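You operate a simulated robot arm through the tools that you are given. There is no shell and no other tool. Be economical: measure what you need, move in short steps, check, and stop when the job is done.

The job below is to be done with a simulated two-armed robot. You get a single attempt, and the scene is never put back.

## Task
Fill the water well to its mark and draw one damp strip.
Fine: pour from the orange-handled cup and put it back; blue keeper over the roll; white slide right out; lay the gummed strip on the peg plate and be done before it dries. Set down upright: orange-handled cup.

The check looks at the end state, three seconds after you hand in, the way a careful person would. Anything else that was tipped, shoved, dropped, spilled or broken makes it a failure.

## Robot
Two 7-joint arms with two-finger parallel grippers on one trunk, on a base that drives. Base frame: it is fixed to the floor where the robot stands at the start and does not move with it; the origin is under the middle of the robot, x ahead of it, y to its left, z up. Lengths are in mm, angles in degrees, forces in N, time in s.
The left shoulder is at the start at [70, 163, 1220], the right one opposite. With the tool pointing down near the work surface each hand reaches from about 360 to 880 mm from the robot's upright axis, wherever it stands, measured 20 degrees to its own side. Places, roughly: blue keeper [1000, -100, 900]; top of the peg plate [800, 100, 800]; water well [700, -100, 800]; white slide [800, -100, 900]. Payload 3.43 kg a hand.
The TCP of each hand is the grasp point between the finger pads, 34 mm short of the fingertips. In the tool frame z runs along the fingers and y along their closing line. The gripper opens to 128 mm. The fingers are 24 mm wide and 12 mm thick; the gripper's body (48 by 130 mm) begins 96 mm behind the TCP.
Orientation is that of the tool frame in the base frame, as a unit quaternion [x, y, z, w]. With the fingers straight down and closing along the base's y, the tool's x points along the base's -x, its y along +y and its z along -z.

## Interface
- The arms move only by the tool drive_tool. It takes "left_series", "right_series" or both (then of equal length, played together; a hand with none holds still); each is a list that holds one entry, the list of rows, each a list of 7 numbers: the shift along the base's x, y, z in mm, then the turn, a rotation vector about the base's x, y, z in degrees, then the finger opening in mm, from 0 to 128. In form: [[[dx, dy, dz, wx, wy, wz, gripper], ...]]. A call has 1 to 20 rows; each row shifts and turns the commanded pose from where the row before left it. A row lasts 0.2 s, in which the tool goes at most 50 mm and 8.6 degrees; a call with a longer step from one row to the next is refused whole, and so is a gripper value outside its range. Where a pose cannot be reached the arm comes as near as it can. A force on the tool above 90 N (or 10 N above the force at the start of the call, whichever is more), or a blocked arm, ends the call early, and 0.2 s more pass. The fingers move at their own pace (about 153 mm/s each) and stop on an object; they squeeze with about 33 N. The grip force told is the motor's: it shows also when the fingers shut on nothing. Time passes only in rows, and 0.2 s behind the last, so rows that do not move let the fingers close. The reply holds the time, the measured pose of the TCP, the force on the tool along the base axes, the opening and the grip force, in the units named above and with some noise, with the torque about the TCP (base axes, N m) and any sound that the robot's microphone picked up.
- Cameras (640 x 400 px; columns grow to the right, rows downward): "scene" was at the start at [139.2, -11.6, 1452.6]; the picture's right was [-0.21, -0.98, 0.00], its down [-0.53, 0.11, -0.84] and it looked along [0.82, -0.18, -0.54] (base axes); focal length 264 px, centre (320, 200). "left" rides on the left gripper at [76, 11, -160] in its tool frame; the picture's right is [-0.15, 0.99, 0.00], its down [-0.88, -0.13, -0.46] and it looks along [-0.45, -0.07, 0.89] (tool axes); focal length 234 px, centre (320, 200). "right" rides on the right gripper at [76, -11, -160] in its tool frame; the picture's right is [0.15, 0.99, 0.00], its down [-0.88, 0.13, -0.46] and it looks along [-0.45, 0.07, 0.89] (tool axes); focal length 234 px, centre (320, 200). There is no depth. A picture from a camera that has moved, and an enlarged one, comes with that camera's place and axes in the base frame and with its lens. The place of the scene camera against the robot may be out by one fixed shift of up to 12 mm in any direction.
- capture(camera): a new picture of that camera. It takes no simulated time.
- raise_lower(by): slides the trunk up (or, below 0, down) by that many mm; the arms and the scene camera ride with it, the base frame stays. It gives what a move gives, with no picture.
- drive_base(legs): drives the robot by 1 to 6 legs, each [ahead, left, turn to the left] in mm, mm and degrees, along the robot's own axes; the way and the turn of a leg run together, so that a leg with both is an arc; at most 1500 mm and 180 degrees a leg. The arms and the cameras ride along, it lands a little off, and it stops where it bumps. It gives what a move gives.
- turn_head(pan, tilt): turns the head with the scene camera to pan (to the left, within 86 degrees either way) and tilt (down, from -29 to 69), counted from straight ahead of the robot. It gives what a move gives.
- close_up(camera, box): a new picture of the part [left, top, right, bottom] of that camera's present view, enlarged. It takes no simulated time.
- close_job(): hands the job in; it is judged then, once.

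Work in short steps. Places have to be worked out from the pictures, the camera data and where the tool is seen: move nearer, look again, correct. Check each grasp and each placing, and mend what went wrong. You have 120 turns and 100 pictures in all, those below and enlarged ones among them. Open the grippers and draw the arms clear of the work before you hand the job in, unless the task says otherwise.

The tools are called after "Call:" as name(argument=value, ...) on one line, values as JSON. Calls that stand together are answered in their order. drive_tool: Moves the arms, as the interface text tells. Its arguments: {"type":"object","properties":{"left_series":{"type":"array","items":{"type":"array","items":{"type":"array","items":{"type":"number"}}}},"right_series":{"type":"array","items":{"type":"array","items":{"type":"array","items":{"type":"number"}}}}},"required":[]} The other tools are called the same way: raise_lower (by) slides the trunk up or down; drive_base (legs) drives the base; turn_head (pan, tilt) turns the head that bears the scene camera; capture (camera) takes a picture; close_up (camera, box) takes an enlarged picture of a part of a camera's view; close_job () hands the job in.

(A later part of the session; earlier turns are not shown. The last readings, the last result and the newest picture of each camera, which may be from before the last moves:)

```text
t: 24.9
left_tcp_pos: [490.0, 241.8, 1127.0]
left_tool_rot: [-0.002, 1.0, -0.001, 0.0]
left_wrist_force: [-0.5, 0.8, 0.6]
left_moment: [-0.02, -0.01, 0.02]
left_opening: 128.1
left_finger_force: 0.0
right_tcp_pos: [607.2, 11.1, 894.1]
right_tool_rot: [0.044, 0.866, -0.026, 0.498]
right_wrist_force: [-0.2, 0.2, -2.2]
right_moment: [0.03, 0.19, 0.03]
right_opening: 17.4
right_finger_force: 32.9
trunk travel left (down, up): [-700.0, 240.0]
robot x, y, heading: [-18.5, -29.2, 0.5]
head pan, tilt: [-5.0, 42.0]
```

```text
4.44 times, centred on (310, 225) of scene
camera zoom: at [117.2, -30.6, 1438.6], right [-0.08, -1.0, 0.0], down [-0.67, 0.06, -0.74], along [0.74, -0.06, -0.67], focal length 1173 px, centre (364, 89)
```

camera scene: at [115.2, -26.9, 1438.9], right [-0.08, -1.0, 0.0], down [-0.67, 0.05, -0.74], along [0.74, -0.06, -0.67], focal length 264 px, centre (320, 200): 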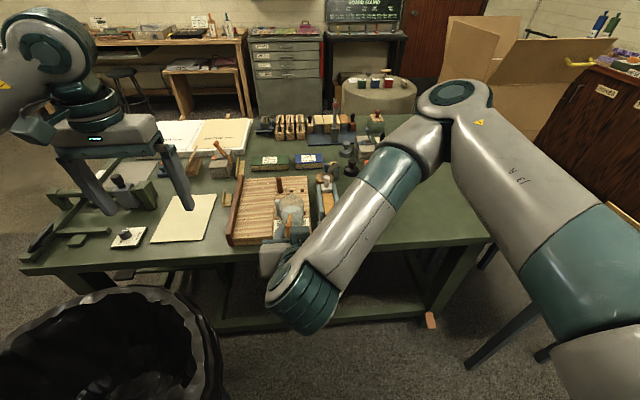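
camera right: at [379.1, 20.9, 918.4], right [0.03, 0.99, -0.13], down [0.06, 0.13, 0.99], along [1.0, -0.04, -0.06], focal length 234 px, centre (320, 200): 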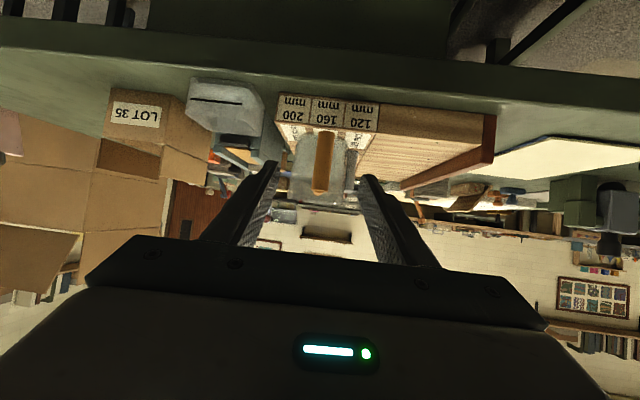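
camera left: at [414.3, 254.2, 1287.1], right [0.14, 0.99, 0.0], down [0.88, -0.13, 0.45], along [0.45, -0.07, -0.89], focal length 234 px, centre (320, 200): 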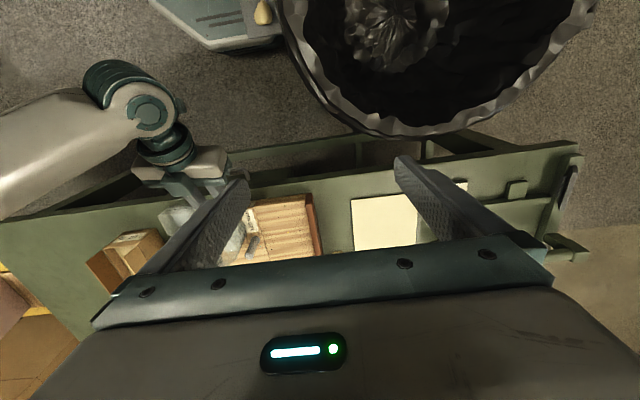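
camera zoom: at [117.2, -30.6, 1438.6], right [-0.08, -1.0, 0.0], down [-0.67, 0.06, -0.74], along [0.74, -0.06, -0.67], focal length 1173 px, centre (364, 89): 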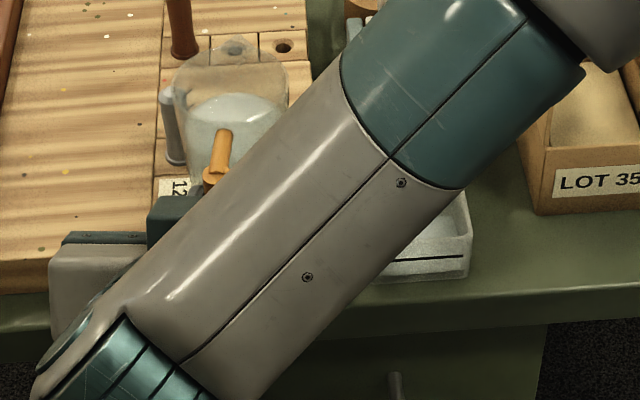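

The cup is held, upright, about 220 g, and 21 mm up. I lift further and carry it slowly, level, to in front of the well at (663,-118, rim 826).

Call:
drive_tool(right_series=[[[0, 0, 12, 0, 0, 0, 0], [0, 0, 15, 0, 0, 0, 0], [0, 0, 15, 0, 0, 0, 0], [-4, -2, 12, 0, 0, 0, 0], [-8, -10, 8, 0, 0, 0, 0], [-8, -13, 5, 0, 0, 0, 0], [-8, -13, 0, 0, 0, 0, 0], [-8, -13, 0, 0, 0, 0, 0], [-8, -13, 0, 0, 0, 0, 0], [-8, -13, 0, 0, 0, 0, 0], [-8, -13, 0, 0, 0, 0, 0], [-8, -13, 0, 0, 0, 0, 0], [-8, -10, 0, 0, 0, 0, 0], [-8, -3, 0, 0, 0, 0, 0], [0, 0, 0, 0, 0, 0, 0]]])

Call:
capture(camera="scene")

Call:
capture(camera="left")

```text
t: 28.1
left_tcp_pos: [491.0, 242.8, 1127.0]
left_tool_rot: [-0.002, 1.0, 0.0, -0.001]
left_wrist_force: [0.2, -0.2, -0.3]
left_moment: [-0.01, 0.0, 0.01]
left_opening: 128.1
left_finger_force: 0.1
right_tcp_pos: [523.3, -105.3, 958.5]
right_tool_rot: [0.044, 0.865, -0.027, 0.498]
right_wrist_force: [-0.4, 0.2, -2.9]
right_moment: [0.05, 0.22, 0.0]
right_opening: 17.2
right_finger_force: 32.5
trunk travel left (down, up): [-700.0, 240.0]
robot x, y, heading: [-17.1, -31.7, 0.3]
head pan, tilt: [-5.0, 42.0]
```

```text
62 pictures are left
camera scene: at [117.2, -30.8, 1438.6], right [-0.08, -1.0, 0.0], down [-0.67, 0.06, -0.74], along [0.74, -0.06, -0.67], focal length 264 px, centre (320, 200)
```

scene: 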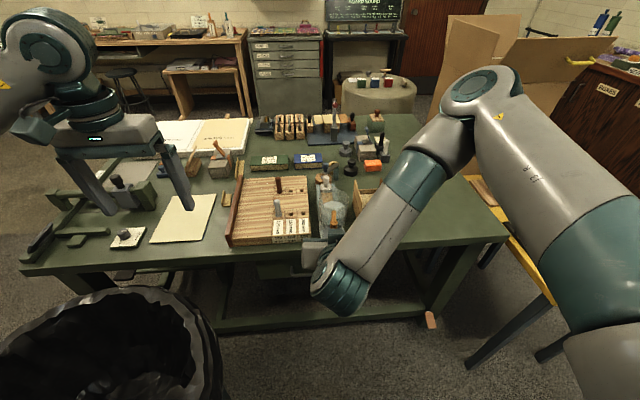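

```text
61 pictures are left
camera left: at [414.5, 254.1, 1287.1], right [0.14, 0.99, 0.0], down [0.88, -0.13, 0.45], along [0.45, -0.07, -0.89], focal length 234 px, centre (320, 200)
```

left: 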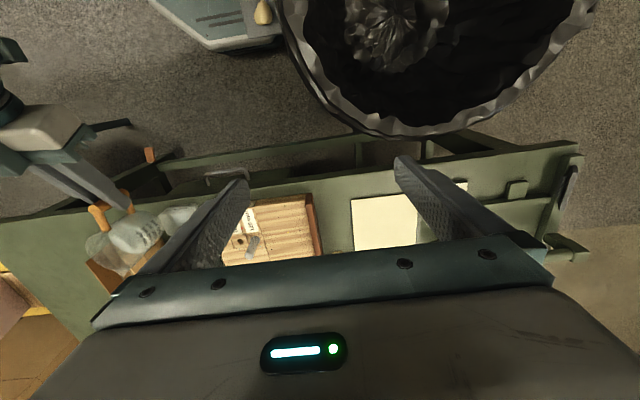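

The cup is level and in place. I swing the left hand round to the left of the well, turned and tipped so that its camera watches the well while I pour.

Call:
drive_tool(left_series=[[[9, -18, -15, 0, 0, -7.9, 110], [9, -18, -15, 0, 0, -7.9, 110], [9, -18, -15, 0, 0, -7.9, 110], [9, -18, -15, 0, 0, -7.9, 110], [9, -18, -15, 0, 0, -7.9, 110], [9, -18, -15, 0, 0, -7.9, 110], [9, -18, -15, 0, 0, -7.6, 110], [9, -14, -15, -6, -3, 0, 110], [9, -12, -15, -6, -3, 0, 110], [9, -10, -10, -6, -3, 0, 110], [9, -10, -10, -6, -3, 0, 110]]])

Call:
capture(camera="left")

Call:
capture(camera="scene")

```text
t: 30.5
left_tcp_pos: [592.1, 70.8, 972.1]
left_tool_rot: [0.447, 0.863, -0.139, 0.188]
left_wrist_force: [0.5, 0.6, 0.0]
left_moment: [-0.01, 0.02, 0.02]
left_opening: 109.9
left_finger_force: 0.1
right_tcp_pos: [523.6, -104.3, 958.4]
right_tool_rot: [0.044, 0.865, -0.027, 0.499]
right_wrist_force: [0.1, -0.7, -2.0]
right_moment: [0.05, 0.2, 0.0]
right_opening: 16.9
right_finger_force: 33.4
trunk travel left (down, up): [-700.0, 240.0]
robot x, y, heading: [-14.1, -31.6, 0.2]
head pan, tilt: [-5.0, 42.0]
```

```text
60 pictures are left
camera left: at [527.1, 197.2, 1080.1], right [0.89, 0.45, 0.0], down [0.27, -0.52, 0.81], along [0.36, -0.72, -0.59], focal length 234 px, centre (320, 200)
```

left: 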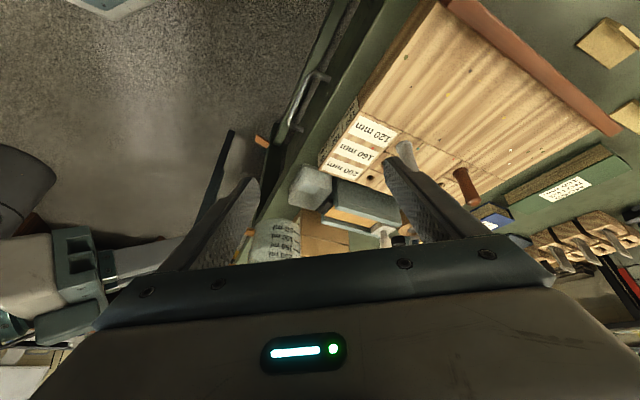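

```text
59 pictures are left
camera scene: at [117.1, -29.8, 1438.7], right [-0.08, -1.0, 0.0], down [-0.67, 0.06, -0.74], along [0.74, -0.06, -0.67], focal length 264 px, centre (320, 200)
```

scene: 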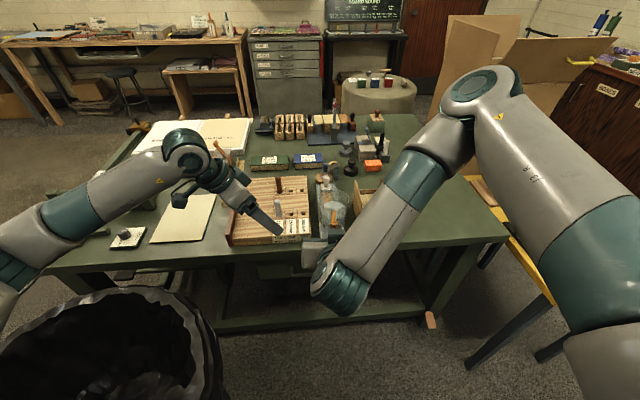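

The left camera sees the well and the cup between its fingers. I enlarge that.

Call:
close_up(camera="left", box=[230, 140, 390, 260])

```text
3.33 times, centred on (310, 200) of left
camera zoom: at [527.1, 197.2, 1080.1], right [0.89, 0.45, 0.0], down [0.27, -0.52, 0.81], along [0.36, -0.72, -0.59], focal length 781 px, centre (353, 200)
```

zoom: 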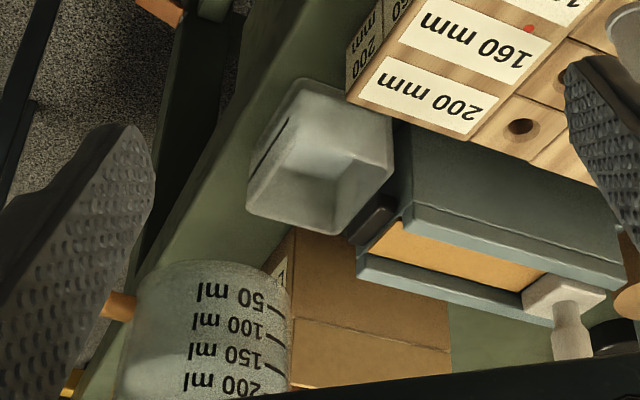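

The cup is graduated, which helps, and the well is empty with its centre near (661,-115). I tilt 37° first, keeping the spout above the well, and look.

Call:
drive_tool(right_series=[[[2, 0, -2, 0.78, 7.46, 0, 0], [2, 0, -2, 0.78, 7.46, 0, 0], [2, 1, -2, 0.78, 7.46, 0, 0], [2, 1, -3, 0.78, 7.46, 0, 0], [1, 0, -3, 0.78, 7.46, 0, 0], [0, 0, 0, 0, 0, 0, 0], [0, 0, 0, 0, 0, 0, 0]]])

Call:
close_up(camera="left", box=[230, 140, 390, 260])

Call:
close_up(camera="scene", box=[270, 170, 390, 270])

```text
t: 32.1
left_tcp_pos: [590.8, 70.7, 972.2]
left_tool_rot: [0.448, 0.864, -0.136, 0.186]
left_wrist_force: [0.0, -0.5, 0.4]
left_moment: [0.0, -0.02, 0.02]
left_opening: 110.0
left_finger_force: 0.1
right_tcp_pos: [532.6, -102.7, 945.4]
right_tool_rot: [0.05, 0.98, -0.01, 0.194]
right_wrist_force: [0.3, -0.9, -2.0]
right_moment: [0.03, 0.1, -0.04]
right_opening: 16.9
right_finger_force: 32.8
trunk travel left (down, up): [-700.0, 240.0]
robot x, y, heading: [-17.6, -28.9, 0.2]
head pan, tilt: [-5.0, 42.0]
```

```text
3.33 times, centred on (310, 200) of left
camera zoom: at [527.2, 196.3, 1080.6], right [0.89, 0.45, 0.0], down [0.27, -0.53, 0.81], along [0.36, -0.72, -0.59], focal length 781 px, centre (353, 200)
```

zoom: 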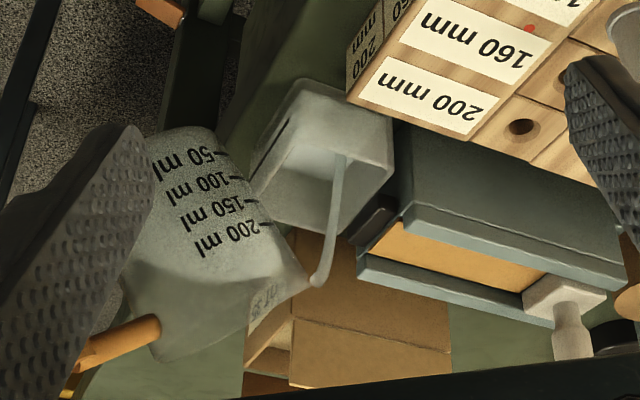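

```text
4.00 times, centred on (330, 220) of scene
camera zoom: at [117.2, -30.9, 1438.6], right [-0.08, -1.0, 0.0], down [-0.67, 0.06, -0.74], along [0.74, -0.06, -0.67], focal length 1056 px, centre (280, 120)
```

zoom: 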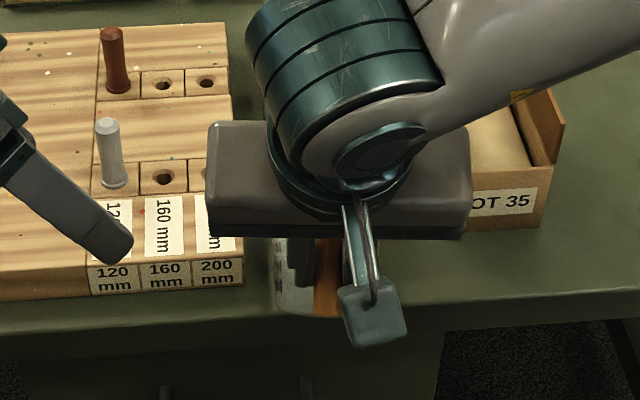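

It is already pouring, and the thin stream lands inside the well. I hold still for a second and check the level.

Call:
drive_tool(right_series=[[[0, 0, 0, 0, 0, 0, 0], [0, 0, 0, 0, 0, 0, 0], [0, 0, 0, 0, 0, 0, 0], [0, 0, 0, 0, 0, 0, 0]]])

Call:
close_up(camera="left", box=[260, 140, 360, 240])

```text
t: 33.1
left_tcp_pos: [590.1, 70.7, 971.5]
left_tool_rot: [0.449, 0.863, -0.137, 0.187]
left_wrist_force: [-0.1, -0.3, -0.4]
left_moment: [-0.02, 0.01, -0.03]
left_opening: 110.0
left_finger_force: 0.1
right_tcp_pos: [534.0, -103.5, 945.9]
right_tool_rot: [0.05, 0.98, -0.011, 0.194]
right_wrist_force: [0.0, -0.1, -2.2]
right_moment: [0.0, 0.11, 0.0]
right_opening: 17.3
right_finger_force: 32.5
trunk travel left (down, up): [-700.0, 240.0]
robot x, y, heading: [-20.1, -34.3, 0.0]
head pan, tilt: [-5.0, 42.0]
```

```text
4.00 times, centred on (310, 190) of left
camera zoom: at [527.1, 196.4, 1080.6], right [0.89, 0.45, 0.0], down [0.27, -0.53, 0.81], along [0.36, -0.72, -0.59], focal length 937 px, centre (360, 240)
```

zoom: 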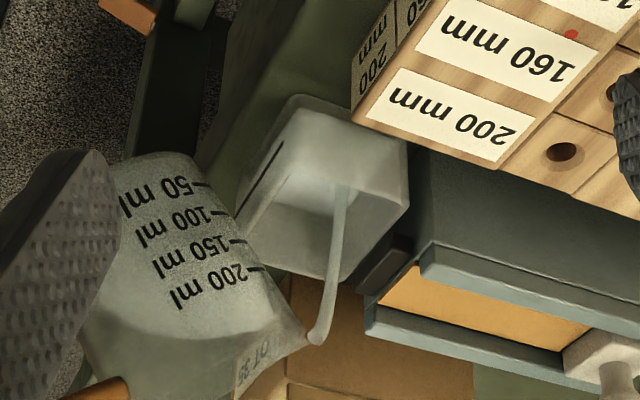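

The level is rising slowly and the stream stays inside. I wait another second and compare.

Call:
drive_tool(right_series=[[[0, 0, 0, 0, 0, 0, 0], [0, 0, 0, 0, 0, 0, 0], [0, 0, 0, 0, 0, 0, 0], [0, 0, 0, 0, 0, 0, 0], [0, 0, 0, 0, 0, 0, 0]]])

Call:
close_up(camera="left", box=[280, 160, 340, 220])

```text
t: 34.3
left_tcp_pos: [590.3, 70.7, 972.4]
left_tool_rot: [0.448, 0.863, -0.137, 0.187]
left_wrist_force: [0.3, 0.3, -0.6]
left_moment: [0.01, 0.01, 0.01]
left_opening: 110.0
left_finger_force: 0.0
right_tcp_pos: [533.7, -103.1, 946.1]
right_tool_rot: [0.051, 0.98, -0.011, 0.193]
right_wrist_force: [0.2, 0.6, -2.4]
right_moment: [0.03, 0.09, 0.01]
right_opening: 17.4
right_finger_force: 32.5
trunk travel left (down, up): [-700.0, 240.0]
robot x, y, heading: [-14.7, -32.0, 0.2]
head pan, tilt: [-5.0, 42.0]
```

```text
6.67 times, centred on (310, 190) of left
camera zoom: at [527.1, 196.4, 1080.6], right [0.89, 0.45, 0.0], down [0.27, -0.53, 0.81], along [0.36, -0.72, -0.59], focal length 1561 px, centre (387, 267)
```

zoom: 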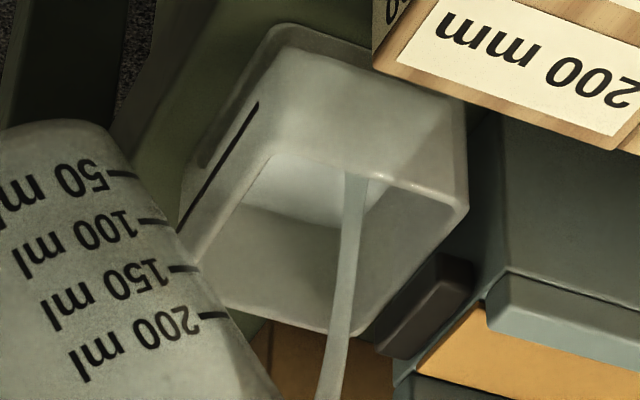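

By the line I judge the mark about 22 mm below the rim, so it wants roughly 55 ml. I tilt back to stop the flow and lift the cup aside to read the level properly.

Call:
drive_tool(right_series=[[[-3, 0, -3, -0.78, -7.46, 0, 0], [-3, 0, -3, -0.78, -7.46, 0, 0], [0, 0, 0, -0.78, -7.46, 0, 0], [0, 0, 0, -0.78, -7.46, 0, 0], [0, 0, 0, -0.78, -7.46, 0, 0], [-8, 0, 5, 0, 0, 0, 0], [-8, 0, 5, 0, 0, 0, 0], [0, -10, 5, 0, 0, 0, 0], [0, -15, 5, 0, 0, 0, 0], [0, -15, 0, 0, 0, 0, 0], [0, -15, 0, 0, 0, 0, 0], [0, -15, 0, 0, 0, 0, 0], [0, -10, 0, 0, 0, 0, 0]]])

Call:
close_up(camera="left", box=[240, 140, 360, 240])

Call:
close_up(camera="scene", box=[300, 200, 370, 250])

```text
t: 37.1
left_tcp_pos: [589.9, 69.2, 972.7]
left_tool_rot: [0.448, 0.864, -0.137, 0.187]
left_wrist_force: [-0.3, -0.9, 0.6]
left_moment: [-0.01, 0.0, -0.02]
left_opening: 109.9
left_finger_force: 0.0
right_tcp_pos: [512.2, -180.9, 960.2]
right_tool_rot: [0.045, 0.865, -0.027, 0.499]
right_wrist_force: [0.7, 0.8, -2.3]
right_moment: [0.03, 0.17, 0.0]
right_opening: 17.1
right_finger_force: 32.8
trunk travel left (down, up): [-700.0, 240.0]
robot x, y, heading: [-20.8, -31.8, 0.2]
head pan, tilt: [-5.0, 42.0]
```

```text
4.00 times, centred on (300, 190) of left
camera zoom: at [527.1, 195.8, 1080.8], right [0.89, 0.45, 0.0], down [0.27, -0.53, 0.81], along [0.36, -0.72, -0.59], focal length 937 px, centre (400, 240)
```

zoom: 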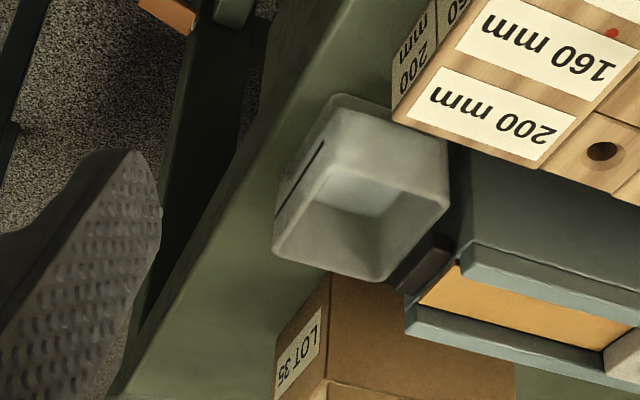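

```text
8.00 times, centred on (335, 225) of scene
camera zoom: at [117.1, -31.6, 1438.7], right [-0.08, -1.0, 0.0], down [-0.67, 0.06, -0.74], along [0.74, -0.06, -0.67], focal length 2112 px, centre (200, 0)
```

zoom: 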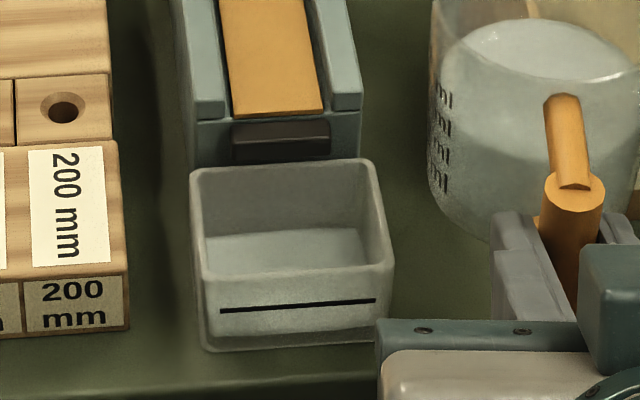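

The scene view shows the well still nearly empty: surface edge 65 px under the back rim, while the mark is about 25 px under the front rim. The thin stream gave little, so I return and pour with a bit more tilt.

Call:
drive_tool(right_series=[[[0, 10, 0, 0, 0, 0, 0], [0, 16, 0, 0, 0, 0, 0], [2, 16, 0, 0, 0, 0, 0], [3, 16, 0, 0, 0, 0, 0], [3, 12, 0, 0, 0, 0, 0], [3, 8, 0, 0, 0, 0, 0], [3, 0, -1, 0.78, 7.46, 0, 0], [3, 0, -2, 0.78, 7.46, 0, 0], [3, 0, -2, 0.78, 7.46, 0, 0], [3, 0, -2, 0.78, 7.46, 0, 0], [3, 0, -2, 0.78, 7.46, 0, 0], [3, 0, 0, 0.6, 5.5, 0, 0], [0, 0, 0, 0, 0, 0, 0], [0, 0, 0, 0, 0, 0, 0], [0, 0, 0, 0, 0, 0, 0]]])

Call:
close_up(camera="left", box=[240, 140, 360, 240])

```text
t: 40.3
left_tcp_pos: [590.8, 70.5, 971.9]
left_tool_rot: [0.448, 0.863, -0.136, 0.187]
left_wrist_force: [0.2, 0.2, 0.4]
left_moment: [-0.01, -0.01, 0.01]
left_opening: 109.9
left_finger_force: 0.1
right_tcp_pos: [539.6, -104.0, 951.7]
right_tool_rot: [0.051, 0.988, -0.008, 0.146]
right_wrist_force: [0.0, 0.3, -2.8]
right_moment: [0.02, 0.08, -0.01]
right_opening: 17.4
right_finger_force: 32.6
trunk travel left (down, up): [-700.0, 240.0]
robot x, y, heading: [-17.9, -31.2, 0.1]
head pan, tilt: [-5.0, 42.0]
```

```text
4.00 times, centred on (300, 190) of left
camera zoom: at [527.1, 196.4, 1080.6], right [0.89, 0.45, 0.0], down [0.27, -0.53, 0.81], along [0.36, -0.72, -0.59], focal length 937 px, centre (400, 240)
```

zoom: 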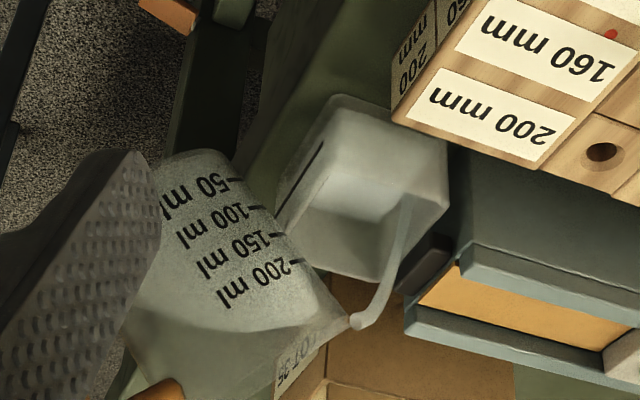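

The stream now lands near the machine-side wall of the well. I draw the cup back 10 mm and keep pouring.

Call:
drive_tool(right_series=[[[-5, 0, 0, 0, 0, 0, 0], [-5, 0, 0, 0, 0, 0, 0], [0, 0, 0, 0, 0, 0, 0], [0, 0, 0, 0, 0, 0, 0]]])

Call:
close_up(camera="left", box=[270, 150, 350, 230])

```text
t: 41.3
left_tcp_pos: [590.6, 70.2, 972.3]
left_tool_rot: [0.448, 0.864, -0.136, 0.187]
left_wrist_force: [0.0, -0.1, 0.1]
left_moment: [0.01, 0.02, -0.02]
left_opening: 110.0
left_finger_force: 0.1
right_tcp_pos: [529.8, -103.6, 951.9]
right_tool_rot: [0.051, 0.988, -0.008, 0.146]
right_wrist_force: [0.0, -0.6, -1.9]
right_moment: [-0.02, 0.06, -0.01]
right_opening: 17.2
right_finger_force: 32.9
trunk travel left (down, up): [-700.0, 240.0]
robot x, y, heading: [-18.5, -35.1, 0.1]
head pan, tilt: [-5.0, 42.0]
```

```text
5.00 times, centred on (310, 190) of left
camera zoom: at [527.1, 196.4, 1080.7], right [0.89, 0.45, 0.0], down [0.27, -0.53, 0.81], along [0.36, -0.72, -0.59], focal length 1171 px, centre (370, 250)
```

zoom: 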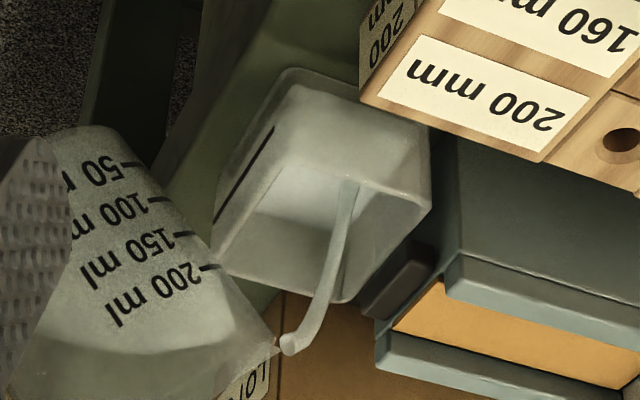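

The stream is now well centred. I hold for two seconds and compare levels.

Call:
drive_tool(right_series=[[[0, 0, 0, 0, 0, 0, 0], [0, 0, 0, 0, 0, 0, 0], [0, 0, 0, 0, 0, 0, 0], [0, 0, 0, 0, 0, 0, 0], [0, 0, 0, 0, 0, 0, 0], [0, 0, 0, 0, 0, 0, 0], [0, 0, 0, 0, 0, 0, 0], [0, 0, 0, 0, 0, 0, 0], [0, 0, 0, 0, 0, 0, 0]]])

Call:
close_up(camera="left", box=[270, 150, 350, 230])

```text
t: 43.3
left_tcp_pos: [591.0, 70.8, 972.8]
left_tool_rot: [0.447, 0.864, -0.137, 0.186]
left_wrist_force: [0.2, 0.9, -0.5]
left_moment: [0.03, -0.05, -0.02]
left_opening: 110.2
left_finger_force: 0.0
right_tcp_pos: [528.3, -103.1, 951.8]
right_tool_rot: [0.05, 0.988, -0.007, 0.146]
right_wrist_force: [0.9, 0.7, -0.6]
right_moment: [0.01, 0.1, -0.02]
right_opening: 17.1
right_finger_force: 32.6
trunk travel left (down, up): [-700.0, 240.0]
robot x, y, heading: [-17.9, -31.8, 0.4]
head pan, tilt: [-5.0, 42.0]
```

```text
5.00 times, centred on (310, 190) of left
camera zoom: at [527.1, 196.4, 1080.6], right [0.89, 0.45, 0.0], down [0.27, -0.53, 0.81], along [0.36, -0.72, -0.59], focal length 1171 px, centre (370, 250)
```

zoom: 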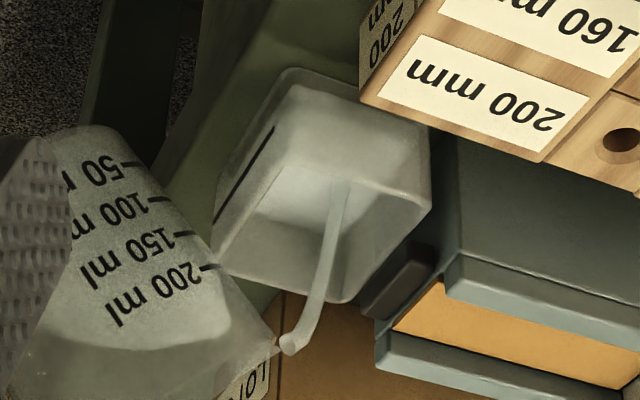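

The level rose visibly and may be nearing the mark, which I put about 21 mm below the rim. I stop, draw aside and read it from the scene camera.

Call:
drive_tool(right_series=[[[-3, 0, -3, -0.78, -7.46, 0, 0], [-3, 0, -3, -0.78, -7.46, 0, 0], [0, 0, 0, -0.78, -7.46, 0, 0], [0, 0, 0, -0.78, -7.46, 0, 0], [0, 0, 0, -0.78, -7.46, 0, 0], [0, 0, 5, -0.6, -5.5, 0, 0], [-4, 0, 5, 0, 0, 0, 0], [0, -10, 5, 0, 0, 0, 0], [0, -15, 5, 0, 0, 0, 0], [0, -15, 0, 0, 0, 0, 0], [0, -15, 0, 0, 0, 0, 0], [0, -15, 0, 0, 0, 0, 0], [0, -10, 0, 0, 0, 0, 0]]])

Call:
close_up(camera="scene", box=[300, 200, 370, 250])

Call:
close_up(camera="left", box=[270, 150, 350, 230])

```text
t: 46.1
left_tcp_pos: [589.2, 69.6, 972.4]
left_tool_rot: [0.448, 0.863, -0.137, 0.187]
left_wrist_force: [0.2, 0.9, 0.4]
left_moment: [0.0, 0.03, 0.01]
left_opening: 110.2
left_finger_force: 0.0
right_tcp_pos: [519.8, -184.3, 965.3]
right_tool_rot: [0.044, 0.865, -0.026, 0.499]
right_wrist_force: [0.9, 0.3, -2.2]
right_moment: [0.04, 0.2, 0.0]
right_opening: 17.3
right_finger_force: 33.3
trunk travel left (down, up): [-700.0, 240.0]
robot x, y, heading: [-17.4, -30.5, 0.3]
head pan, tilt: [-5.0, 42.0]
```

```text
8.00 times, centred on (335, 225) of scene
camera zoom: at [116.9, -31.3, 1438.7], right [-0.08, -1.0, 0.0], down [-0.67, 0.06, -0.74], along [0.74, -0.06, -0.67], focal length 2112 px, centre (200, 0)
```

zoom: 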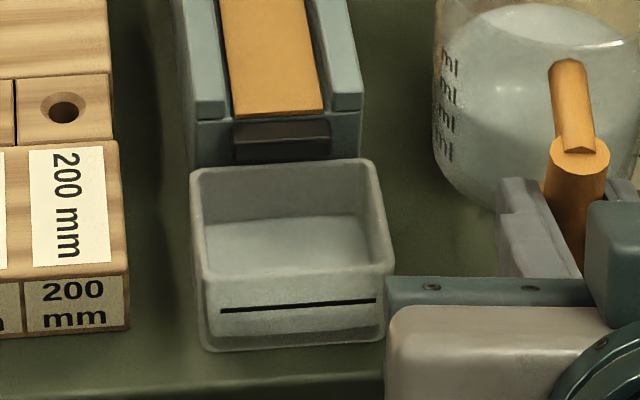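

```text
5.00 times, centred on (310, 190) of left
camera zoom: at [527.0, 196.1, 1080.8], right [0.89, 0.45, 0.0], down [0.27, -0.53, 0.81], along [0.36, -0.72, -0.59], focal length 1171 px, centre (370, 250)
```

zoom: 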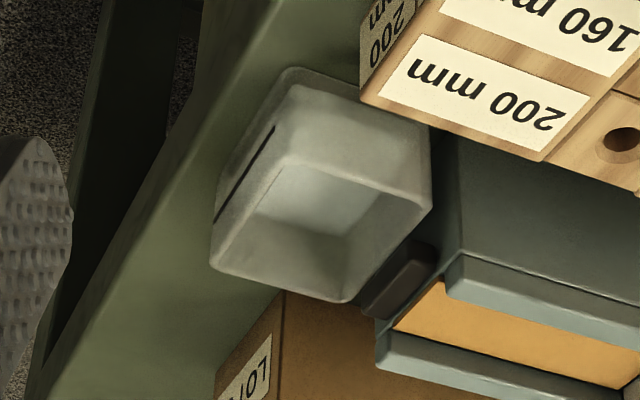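

Worked out, the floor is at z 789, the water at about 798.5 and the mark at 807, so a little over half full. I go back and pour about three more seconds at the same tilt and place.

Call:
drive_tool(right_series=[[[0, 11, -2, 0, 0, 0, 0], [0, 16, -2, 0, 0, 0, 0], [0, 16, 0, 0, 0, 0, 0], [0, 16, 0, 0, 0, 0, 0], [0, 13, 0, 0, 0, 0, 0], [0, 9, 0, 0, 0, 0, 0], [1, 0, -1, 0.78, 7.46, 0, 0], [1, 0, -2, 0.78, 7.46, 0, 0], [2, 0, -2, 0.78, 7.46, 0, 0], [2, 0, -2, 0.78, 7.46, 0, 0], [2, 0, -2, 0.78, 7.46, 0, 0], [2, 0, 0, 0.6, 5.5, 0, 0], [0, 0, 0, 0, 0, 0, 0], [0, 0, 0, 0, 0, 0, 0], [0, 0, 0, 0, 0, 0, 0], [0, 0, 0, 0, 0, 0, 0], [0, 0, 0, 0, 0, 0, 0]]])

Call:
close_up(camera="left", box=[270, 150, 350, 230])

```text
t: 49.7
left_tcp_pos: [590.3, 69.8, 972.2]
left_tool_rot: [0.447, 0.864, -0.136, 0.187]
left_wrist_force: [-0.5, 0.2, 0.3]
left_moment: [-0.02, 0.01, 0.02]
left_opening: 110.0
left_finger_force: 0.1
right_tcp_pos: [529.7, -102.0, 953.1]
right_tool_rot: [0.052, 0.988, -0.009, 0.146]
right_wrist_force: [-0.2, -0.6, -2.1]
right_moment: [0.03, 0.07, 0.01]
right_opening: 17.1
right_finger_force: 33.5
trunk travel left (down, up): [-700.0, 240.0]
robot x, y, heading: [-20.0, -30.1, 0.2]
head pan, tilt: [-5.0, 42.0]
```

```text
5.00 times, centred on (310, 190) of left
camera zoom: at [527.1, 196.4, 1080.6], right [0.89, 0.45, 0.0], down [0.27, -0.53, 0.81], along [0.36, -0.72, -0.59], focal length 1171 px, centre (370, 250)
```

zoom: 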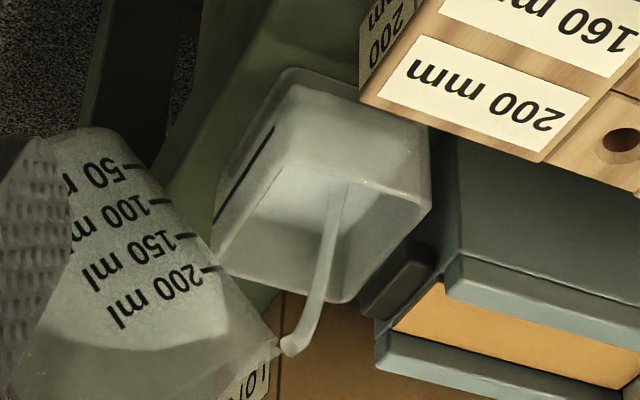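

The stream is centred again. I hold 1.8 s more, then tilt back and draw aside in the same move, erring on the low side.

Call:
drive_tool(right_series=[[[0, 0, 0, 0, 0, 0, 0], [0, 0, 0, 0, 0, 0, 0], [0, 0, 0, 0, 0, 0, 0], [0, 0, 0, 0, 0, 0, 0], [0, 0, 0, 0, 0, 0, 0], [0, 0, 0, 0, 0, 0, 0], [0, 0, 0, 0, 0, 0, 0], [0, 0, 0, 0, 0, 0, 0], [-3, 0, -3, -0.78, -7.46, 0, 0], [-3, 0, -3, -0.78, -7.46, 0, 0], [0, 0, 0, -0.78, -7.46, 0, 0], [0, 0, 0, -0.78, -7.46, 0, 0], [0, 0, 0, -0.78, -7.46, 0, 0], [0, 0, 5, -0.6, -5.5, 0, 0], [-4, 0, 5, 0, 0, 0, 0], [0, -15, 5, 0, 0, 0, 0], [0, -17, 5, 0, 0, 0, 0], [0, -17, 0, 0, 0, 0, 0], [0, -17, 0, 0, 0, 0, 0], [0, -14, 0, 0, 0, 0, 0]]])

Call:
close_up(camera="scene", box=[300, 200, 370, 250])

```text
t: 53.9
left_tcp_pos: [590.3, 69.5, 973.6]
left_tool_rot: [0.448, 0.864, -0.136, 0.186]
left_wrist_force: [-1.1, 0.2, -0.4]
left_moment: [0.01, 0.02, 0.01]
left_opening: 109.7
left_finger_force: 0.0
right_tcp_pos: [518.5, -183.2, 965.5]
right_tool_rot: [0.045, 0.865, -0.027, 0.499]
right_wrist_force: [-0.1, -0.2, -1.2]
right_moment: [0.02, 0.16, 0.03]
right_opening: 17.0
right_finger_force: 33.5
trunk travel left (down, up): [-700.0, 240.0]
robot x, y, heading: [-17.4, -29.7, 0.3]
head pan, tilt: [-5.0, 42.0]
```

```text
8.00 times, centred on (335, 225) of scene
camera zoom: at [116.8, -31.5, 1438.7], right [-0.08, -1.0, 0.0], down [-0.67, 0.06, -0.74], along [0.74, -0.06, -0.67], focal length 2112 px, centre (200, 0)
```

zoom: 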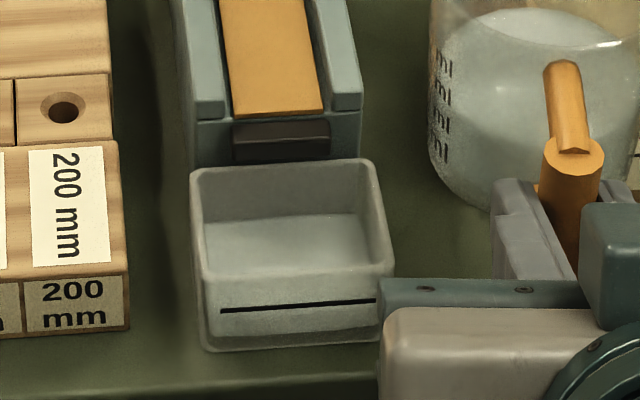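

The edge has barely moved, so the flow at that tilt has dwindled. I enlarge to read it finely.

Call:
close_up(camera="scene", box=[320, 216, 352, 246])

Call:
close_up(camera="left", box=[285, 155, 335, 215])

```text
13.33 times, centred on (336, 231) of scene
camera zoom: at [116.8, -31.5, 1438.7], right [-0.08, -1.0, 0.0], down [-0.67, 0.06, -0.74], along [0.74, -0.06, -0.67], focal length 3520 px, centre (107, -213)
```

zoom: 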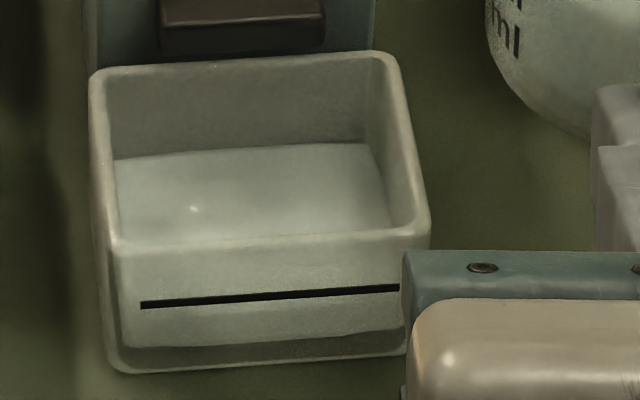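

```text
6.67 times, centred on (310, 185) of left
camera zoom: at [526.9, 195.9, 1080.9], right [0.89, 0.45, 0.0], down [0.27, -0.53, 0.81], along [0.36, -0.72, -0.59], focal length 1561 px, centre (387, 300)
```

zoom: 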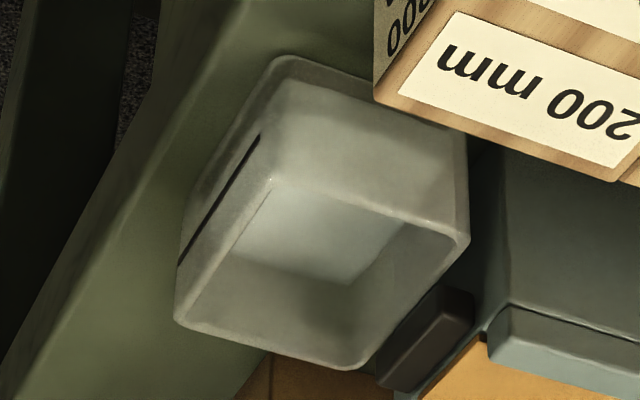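

The reading is 798.5 against the mark's 808, unchanged: the cup had drained to its lip at that tilt. I return and tilt to 52°, with the spout a little further back for the faster stream.

Call:
drive_tool(right_series=[[[0, 11, 0, 0, 0, 0, 0], [0, 16, 0, 0, 0, 0, 0], [0, 16, 0, 0, 0, 0, 0], [0, 16, 0, 0, 0, 0, 0], [0, 13, 0, 0, 0, 0, 0], [0, 8, 0, 0, 0, 0, 0], [1, 0, -1, 0.78, 7.46, 0, 0], [1, 0, -2, 0.78, 7.46, 0, 0], [2, 0, -2, 0.78, 7.46, 0, 0], [3, 0, -2, 0.78, 7.46, 0, 0], [3, 0, 1, 0.78, 7.46, 0, 0], [4, 0, 3, 0.78, 7.46, 0, 0], [4, 0, 4, 0.78, 7.46, 0, 0], [0, 0, 0, 0, 0, 0, 0]]])

Call:
close_up(camera="left", box=[270, 150, 350, 230])

```text
t: 56.9
left_tcp_pos: [590.9, 71.6, 971.3]
left_tool_rot: [0.447, 0.864, -0.137, 0.188]
left_wrist_force: [0.2, 0.7, 0.1]
left_moment: [0.01, -0.02, 0.01]
left_opening: 110.0
left_finger_force: 0.0
right_tcp_pos: [538.9, -103.8, 968.7]
right_tool_rot: [0.051, 0.997, -0.003, 0.063]
right_wrist_force: [-0.5, 0.1, -1.4]
right_moment: [0.04, 0.05, 0.02]
right_opening: 17.1
right_finger_force: 33.3
trunk travel left (down, up): [-700.0, 240.0]
robot x, y, heading: [-18.0, -31.0, 0.3]
head pan, tilt: [-5.0, 42.0]
```

```text
5.00 times, centred on (310, 190) of left
camera zoom: at [526.8, 196.5, 1080.8], right [0.89, 0.45, 0.0], down [0.27, -0.53, 0.81], along [0.36, -0.72, -0.59], focal length 1171 px, centre (370, 250)
```

zoom: 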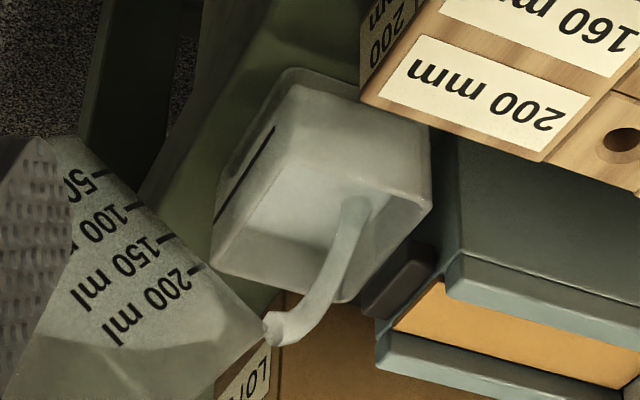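

The stream is much thicker and the level has jumped. I stop at once and draw aside.

Call:
drive_tool(right_series=[[[-3, 0, -3, -0.85, -8.3, 0, 0], [-3, 0, -3, -0.85, -8.3, 0, 0], [0, 0, 0, -0.85, -8.3, 0, 0], [0, 0, 0, -0.78, -7.46, 0, 0], [0, 0, 0, -0.78, -7.46, 0, 0], [0, 0, 0, -0.78, -7.46, 0, 0], [0, 0, 0, -0.55, -5.3, 0, 0], [-4, 0, 0, 0, 0, 0, 0], [-4, -15, 0, 0, 0, 0, 0], [-4, -17, 2, 0, 0, 0, 0], [-2, -17, 0, 0, 0, 0, 0], [0, -17, 0, 0, 0, 0, 0], [0, -14, 0, 0, 0, 0, 0]]])

Call:
close_up(camera="scene", box=[320, 216, 352, 246])

```text
t: 59.7
left_tcp_pos: [590.8, 69.5, 972.6]
left_tool_rot: [0.448, 0.863, -0.138, 0.187]
left_wrist_force: [0.5, 0.0, 0.0]
left_moment: [-0.03, 0.0, -0.02]
left_opening: 110.0
left_finger_force: 0.1
right_tcp_pos: [517.7, -183.9, 964.1]
right_tool_rot: [0.044, 0.864, -0.027, 0.501]
right_wrist_force: [-0.1, 0.4, -1.0]
right_moment: [0.0, 0.11, -0.01]
right_opening: 17.1
right_finger_force: 32.5
trunk travel left (down, up): [-700.0, 240.0]
robot x, y, heading: [-16.9, -32.1, 0.2]
head pan, tilt: [-5.0, 42.0]
```

```text
13.33 times, centred on (336, 231) of scene
camera zoom: at [116.7, -30.5, 1438.7], right [-0.08, -1.0, 0.0], down [-0.67, 0.06, -0.74], along [0.74, -0.06, -0.67], focal length 3520 px, centre (107, -213)
```

zoom: 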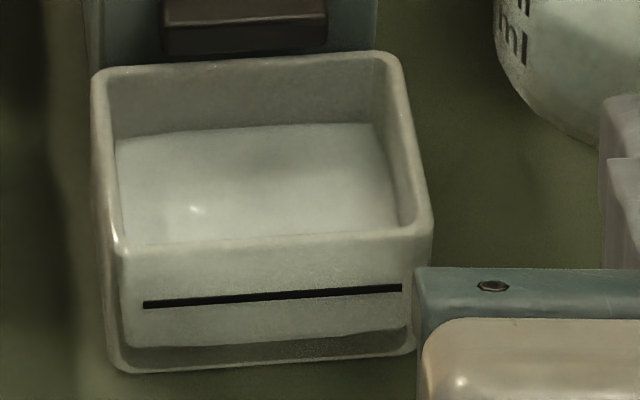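

By the same reckoning the water now stands at 806 against the mark at 808, with nothing spilled. I cross-check from the left camera.

Call:
close_up(camera="left", box=[285, 155, 335, 215])

```text
6.67 times, centred on (310, 185) of left
camera zoom: at [526.8, 196.7, 1080.8], right [0.89, 0.45, 0.0], down [0.27, -0.53, 0.81], along [0.36, -0.72, -0.59], focal length 1561 px, centre (387, 300)
```

zoom: 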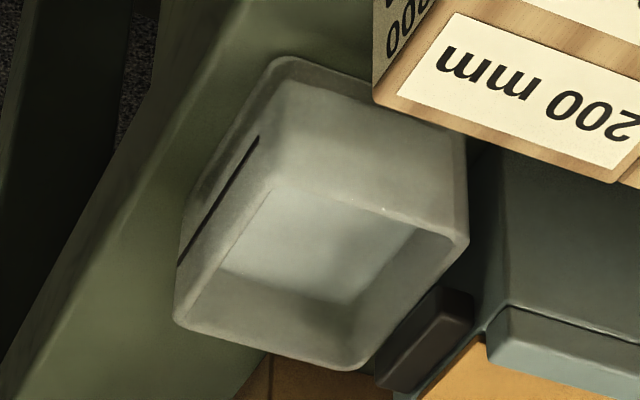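

The left view puts it within a millimetre or so of the mark; both taken together, it is 1–2 mm low. I top up with one brief dip to 50°.

Call:
drive_tool(right_series=[[[0, 11, 0, 0, 0, 0, 0], [0, 16, 0, 0, 0, 0, 0], [0, 16, 0, 0, 0, 0, 0], [0, 16, 0, 0, 0, 0, 0], [0, 13, 0, 0, 0, 0, 0], [0, 8, 0, 0, 0, 0, 0], [1, 0, -1, 0.78, 7.46, 0, 0], [1, 0, -2, 0.78, 7.46, 0, 0], [2, 0, -2, 0.78, 7.46, 0, 0], [3, 0, -2, 0.78, 7.46, 0, 0], [3, 0, 1, 0.78, 7.46, 0, 0], [4, 0, 3, 0.78, 7.46, 0, 0], [2, 0, 3, 0.5, 4.5, 0, 0]]])

Call:
close_up(camera="left", box=[270, 150, 350, 230])

```text
t: 62.5
left_tcp_pos: [591.1, 70.3, 971.7]
left_tool_rot: [0.448, 0.863, -0.137, 0.186]
left_wrist_force: [-0.3, -0.5, -0.5]
left_moment: [-0.04, 0.03, -0.02]
left_opening: 110.0
left_finger_force: 0.1
right_tcp_pos: [533.8, -103.6, 963.2]
right_tool_rot: [0.051, 0.995, -0.004, 0.091]
right_wrist_force: [-0.6, 0.6, -1.4]
right_moment: [0.03, 0.07, 0.01]
right_opening: 17.2
right_finger_force: 33.5
trunk travel left (down, up): [-700.0, 240.0]
robot x, y, heading: [-19.8, -35.0, 0.2]
head pan, tilt: [-5.0, 42.0]
```

```text
5.00 times, centred on (310, 190) of left
camera zoom: at [527.3, 196.3, 1080.6], right [0.89, 0.45, 0.0], down [0.27, -0.53, 0.81], along [0.36, -0.72, -0.59], focal length 1171 px, centre (370, 250)
```

zoom: 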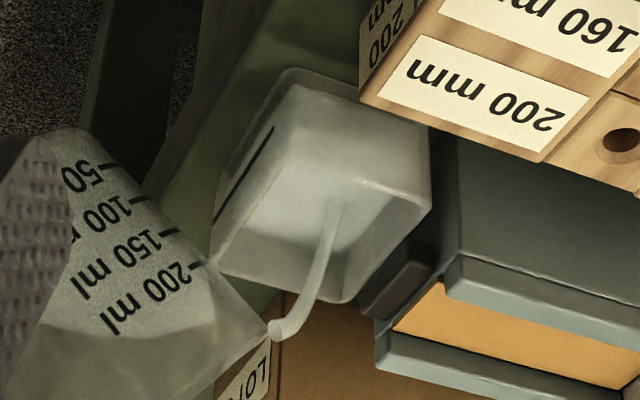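

It is trickling in well. I stop now, draw the cup aside to the right, and at the same time take the left hand back out of the way.

Call:
drive_tool(right_series=[[[-3, 0, -3, -0.85, -8.3, 0, 0], [-3, 0, -3, -0.85, -8.3, 0, 0], [0, 0, 0, -0.85, -8.3, 0, 0], [0, 0, 0, -0.78, -7.46, 0, 0], [0, 0, 0, -0.78, -7.46, 0, 0], [0, 0, 0, -0.78, -7.46, 0, 0], [0, 0, 2, -0.24, -2.2, 0, 0], [-3, 0, 2, 0, 0, 0, 0], [-3, -15, 2, 0, 0, 0, 0], [-3, -17, 2, 0, 0, 0, 0], [-2, -17, 0, 0, 0, 0, 0], [0, -17, 0, 0, 0, 0, 0], [0, -14, 0, 0, 0, 0, 0]]], left_series=[[[0, 0, 0, 0, 0, 0, 110], [0, 0, 0, 0, 0, 0, 110], [0, 10, 15, 6, 3, 0, 110], [0, 12, 15, 6, 3, 0, 110], [-9, 14, 15, 6, 3, 0, 110], [-9, 14, 15, 6, 3, 0, 110], [-9, 18, 15, 0, 0, 7.9, 110], [-9, 18, 15, 0, 0, 7.9, 110], [-9, 18, 15, 0, 0, 7.9, 110], [-9, 18, 15, 0, 0, 7.9, 110], [-9, 18, 15, 0, 0, 7.9, 110], [-9, 18, 15, 0, 0, 7.9, 110], [-9, 18, 15, 0, 0, 7.6, 110]]])

Call:
close_up(camera="scene", box=[320, 216, 352, 246])

```text
t: 65.3
left_tcp_pos: [506.1, 248.1, 1138.1]
left_tool_rot: [-0.003, 1.0, -0.001, 0.0]
left_wrist_force: [-0.1, 0.1, -0.3]
left_moment: [-0.02, -0.04, 0.01]
left_opening: 110.1
left_finger_force: 0.1
right_tcp_pos: [515.6, -183.0, 965.5]
right_tool_rot: [0.044, 0.863, -0.026, 0.503]
right_wrist_force: [0.1, 0.1, -2.3]
right_moment: [0.05, 0.14, -0.02]
right_opening: 17.0
right_finger_force: 32.9
trunk travel left (down, up): [-700.0, 240.0]
robot x, y, heading: [-17.6, -32.9, 0.2]
head pan, tilt: [-5.0, 42.0]
```

```text
13.33 times, centred on (336, 231) of scene
camera zoom: at [115.6, -30.0, 1438.8], right [-0.08, -1.0, 0.0], down [-0.67, 0.06, -0.74], along [0.74, -0.06, -0.67], focal length 3520 px, centre (107, -213)
```

zoom: 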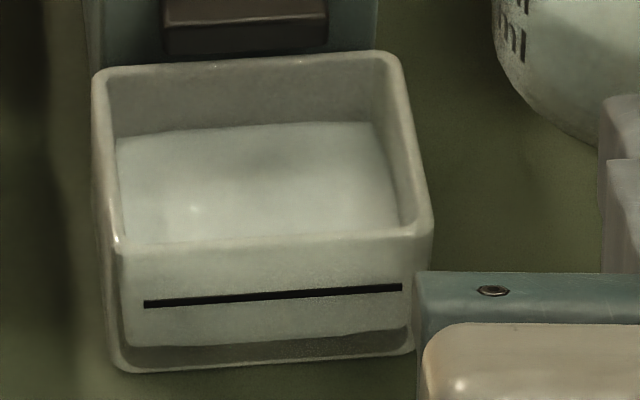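

It reads about 806.7, still roughly 1.5–2 mm under the line. One more short dip, to 52° with a single beat's hold and straight back.

Call:
drive_tool(right_series=[[[1, 14, 0, 0, 0, 0, 0], [1, 17, 0, 0, 0, 0, 0], [1, 18, 0, 0, 0, 0, 0], [1, 17, 0, 0, 0, 0, 0], [1, 13, 0, 0, 0, 0, 0], [1, 0, -1, 0.78, 7.46, 0, 0], [2, 0, -2, 0.78, 7.46, 0, 0], [2, 0, -2, 0.78, 7.46, 0, 0], [3, 0, 0, 0.78, 7.46, 0, 0], [3, 0, 2, 0.78, 7.46, 0, 0], [4, 0, 3, 0.78, 7.46, 0, 0], [3, 0, 3, 0.78, 7.46, 0, 0], [0, 0, 0, 0, 0, 0, 0], [-3, 0, -3, -0.85, -8.3, 0, 0], [-3, 0, -3, -0.85, -8.3, 0, 0], [0, 0, 0, -0.85, -8.3, 0, 0], [0, 0, 0, -0.78, -7.46, 0, 0], [0, 0, 0, -0.78, -7.46, 0, 0], [0, 0, 0, -0.78, -7.46, 0, 0], [0, 0, 2, -0.53, -5.1, 0, 0]]])

Call:
drive_tool(right_series=[[[0, 10, 2, 0, 0, 0, 0], [5, 15, 0, 0, 0, 0, 0], [8, 15, 0, 0, 0, 0, 0], [8, 15, 0, 0, 0, 0, 0], [8, 15, 0, 0, 0, 0, 0], [8, 15, 0, 0, 0, 0, 0], [8, 12, 0, 0, 0, 0, 0], [8, 8, 0, 0, 0, 0, 0], [8, 6, 0, 0, 0, 0, 0], [8, 3, 0, 0, 0, 0, 0], [0, 0, 0, 0, 0, 0, 0]]])

Call:
close_up(camera="scene", box=[320, 216, 352, 246])

Call:
close_up(camera="scene", box=[240, 180, 380, 270])

```text
t: 69.5
left_tcp_pos: [508.9, 247.2, 1137.1]
left_tool_rot: [-0.002, 1.0, 0.0, -0.001]
left_wrist_force: [-0.1, 0.2, -0.6]
left_moment: [0.02, 0.03, 0.03]
left_opening: 109.8
left_finger_force: 0.0
right_tcp_pos: [534.0, -104.1, 964.9]
right_tool_rot: [0.044, 0.862, -0.025, 0.505]
right_wrist_force: [0.6, -0.6, -1.6]
right_moment: [0.01, 0.14, 0.02]
right_opening: 17.0
right_finger_force: 33.0
trunk travel left (down, up): [-700.0, 240.0]
robot x, y, heading: [-14.6, -28.5, 0.2]
head pan, tilt: [-5.0, 42.0]
```

```text
t: 71.9
left_tcp_pos: [508.8, 247.0, 1137.1]
left_tool_rot: [-0.002, 1.0, 0.0, -0.001]
left_wrist_force: [0.2, -0.4, 0.3]
left_moment: [-0.01, 0.02, -0.06]
left_opening: 110.1
left_finger_force: 0.0
right_tcp_pos: [603.3, 8.4, 967.2]
right_tool_rot: [0.044, 0.863, -0.025, 0.503]
right_wrist_force: [-0.6, 0.0, -1.4]
right_moment: [0.04, 0.1, 0.01]
right_opening: 17.0
right_finger_force: 33.0
trunk travel left (down, up): [-700.0, 240.0]
robot x, y, heading: [-14.9, -33.7, 0.3]
head pan, tilt: [-5.0, 42.0]
```

```text
13.33 times, centred on (336, 231) of scene
camera zoom: at [117.0, -30.8, 1438.7], right [-0.08, -1.0, 0.0], down [-0.67, 0.06, -0.74], along [0.74, -0.06, -0.67], focal length 3520 px, centre (107, -213)
```

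zoom: 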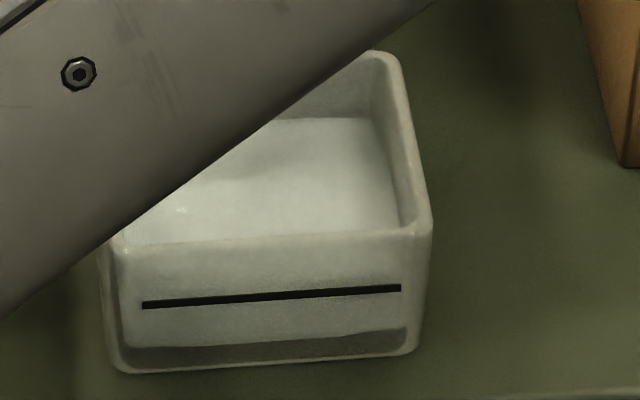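

```text
4.44 times, centred on (310, 225) of scene
camera zoom: at [117.0, -30.8, 1438.7], right [-0.08, -1.0, 0.0], down [-0.67, 0.06, -0.74], along [0.74, -0.06, -0.67], focal length 1173 px, centre (364, 89)
```

zoom: 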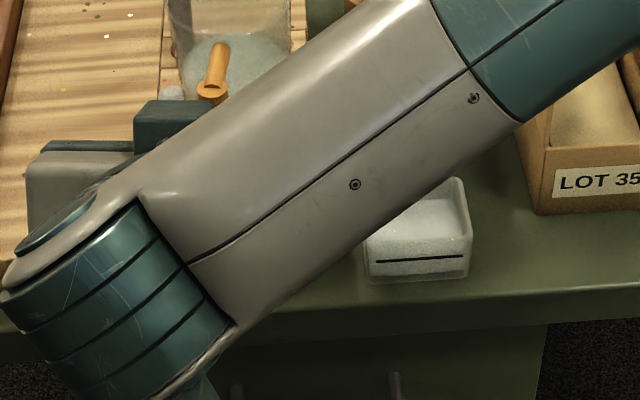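

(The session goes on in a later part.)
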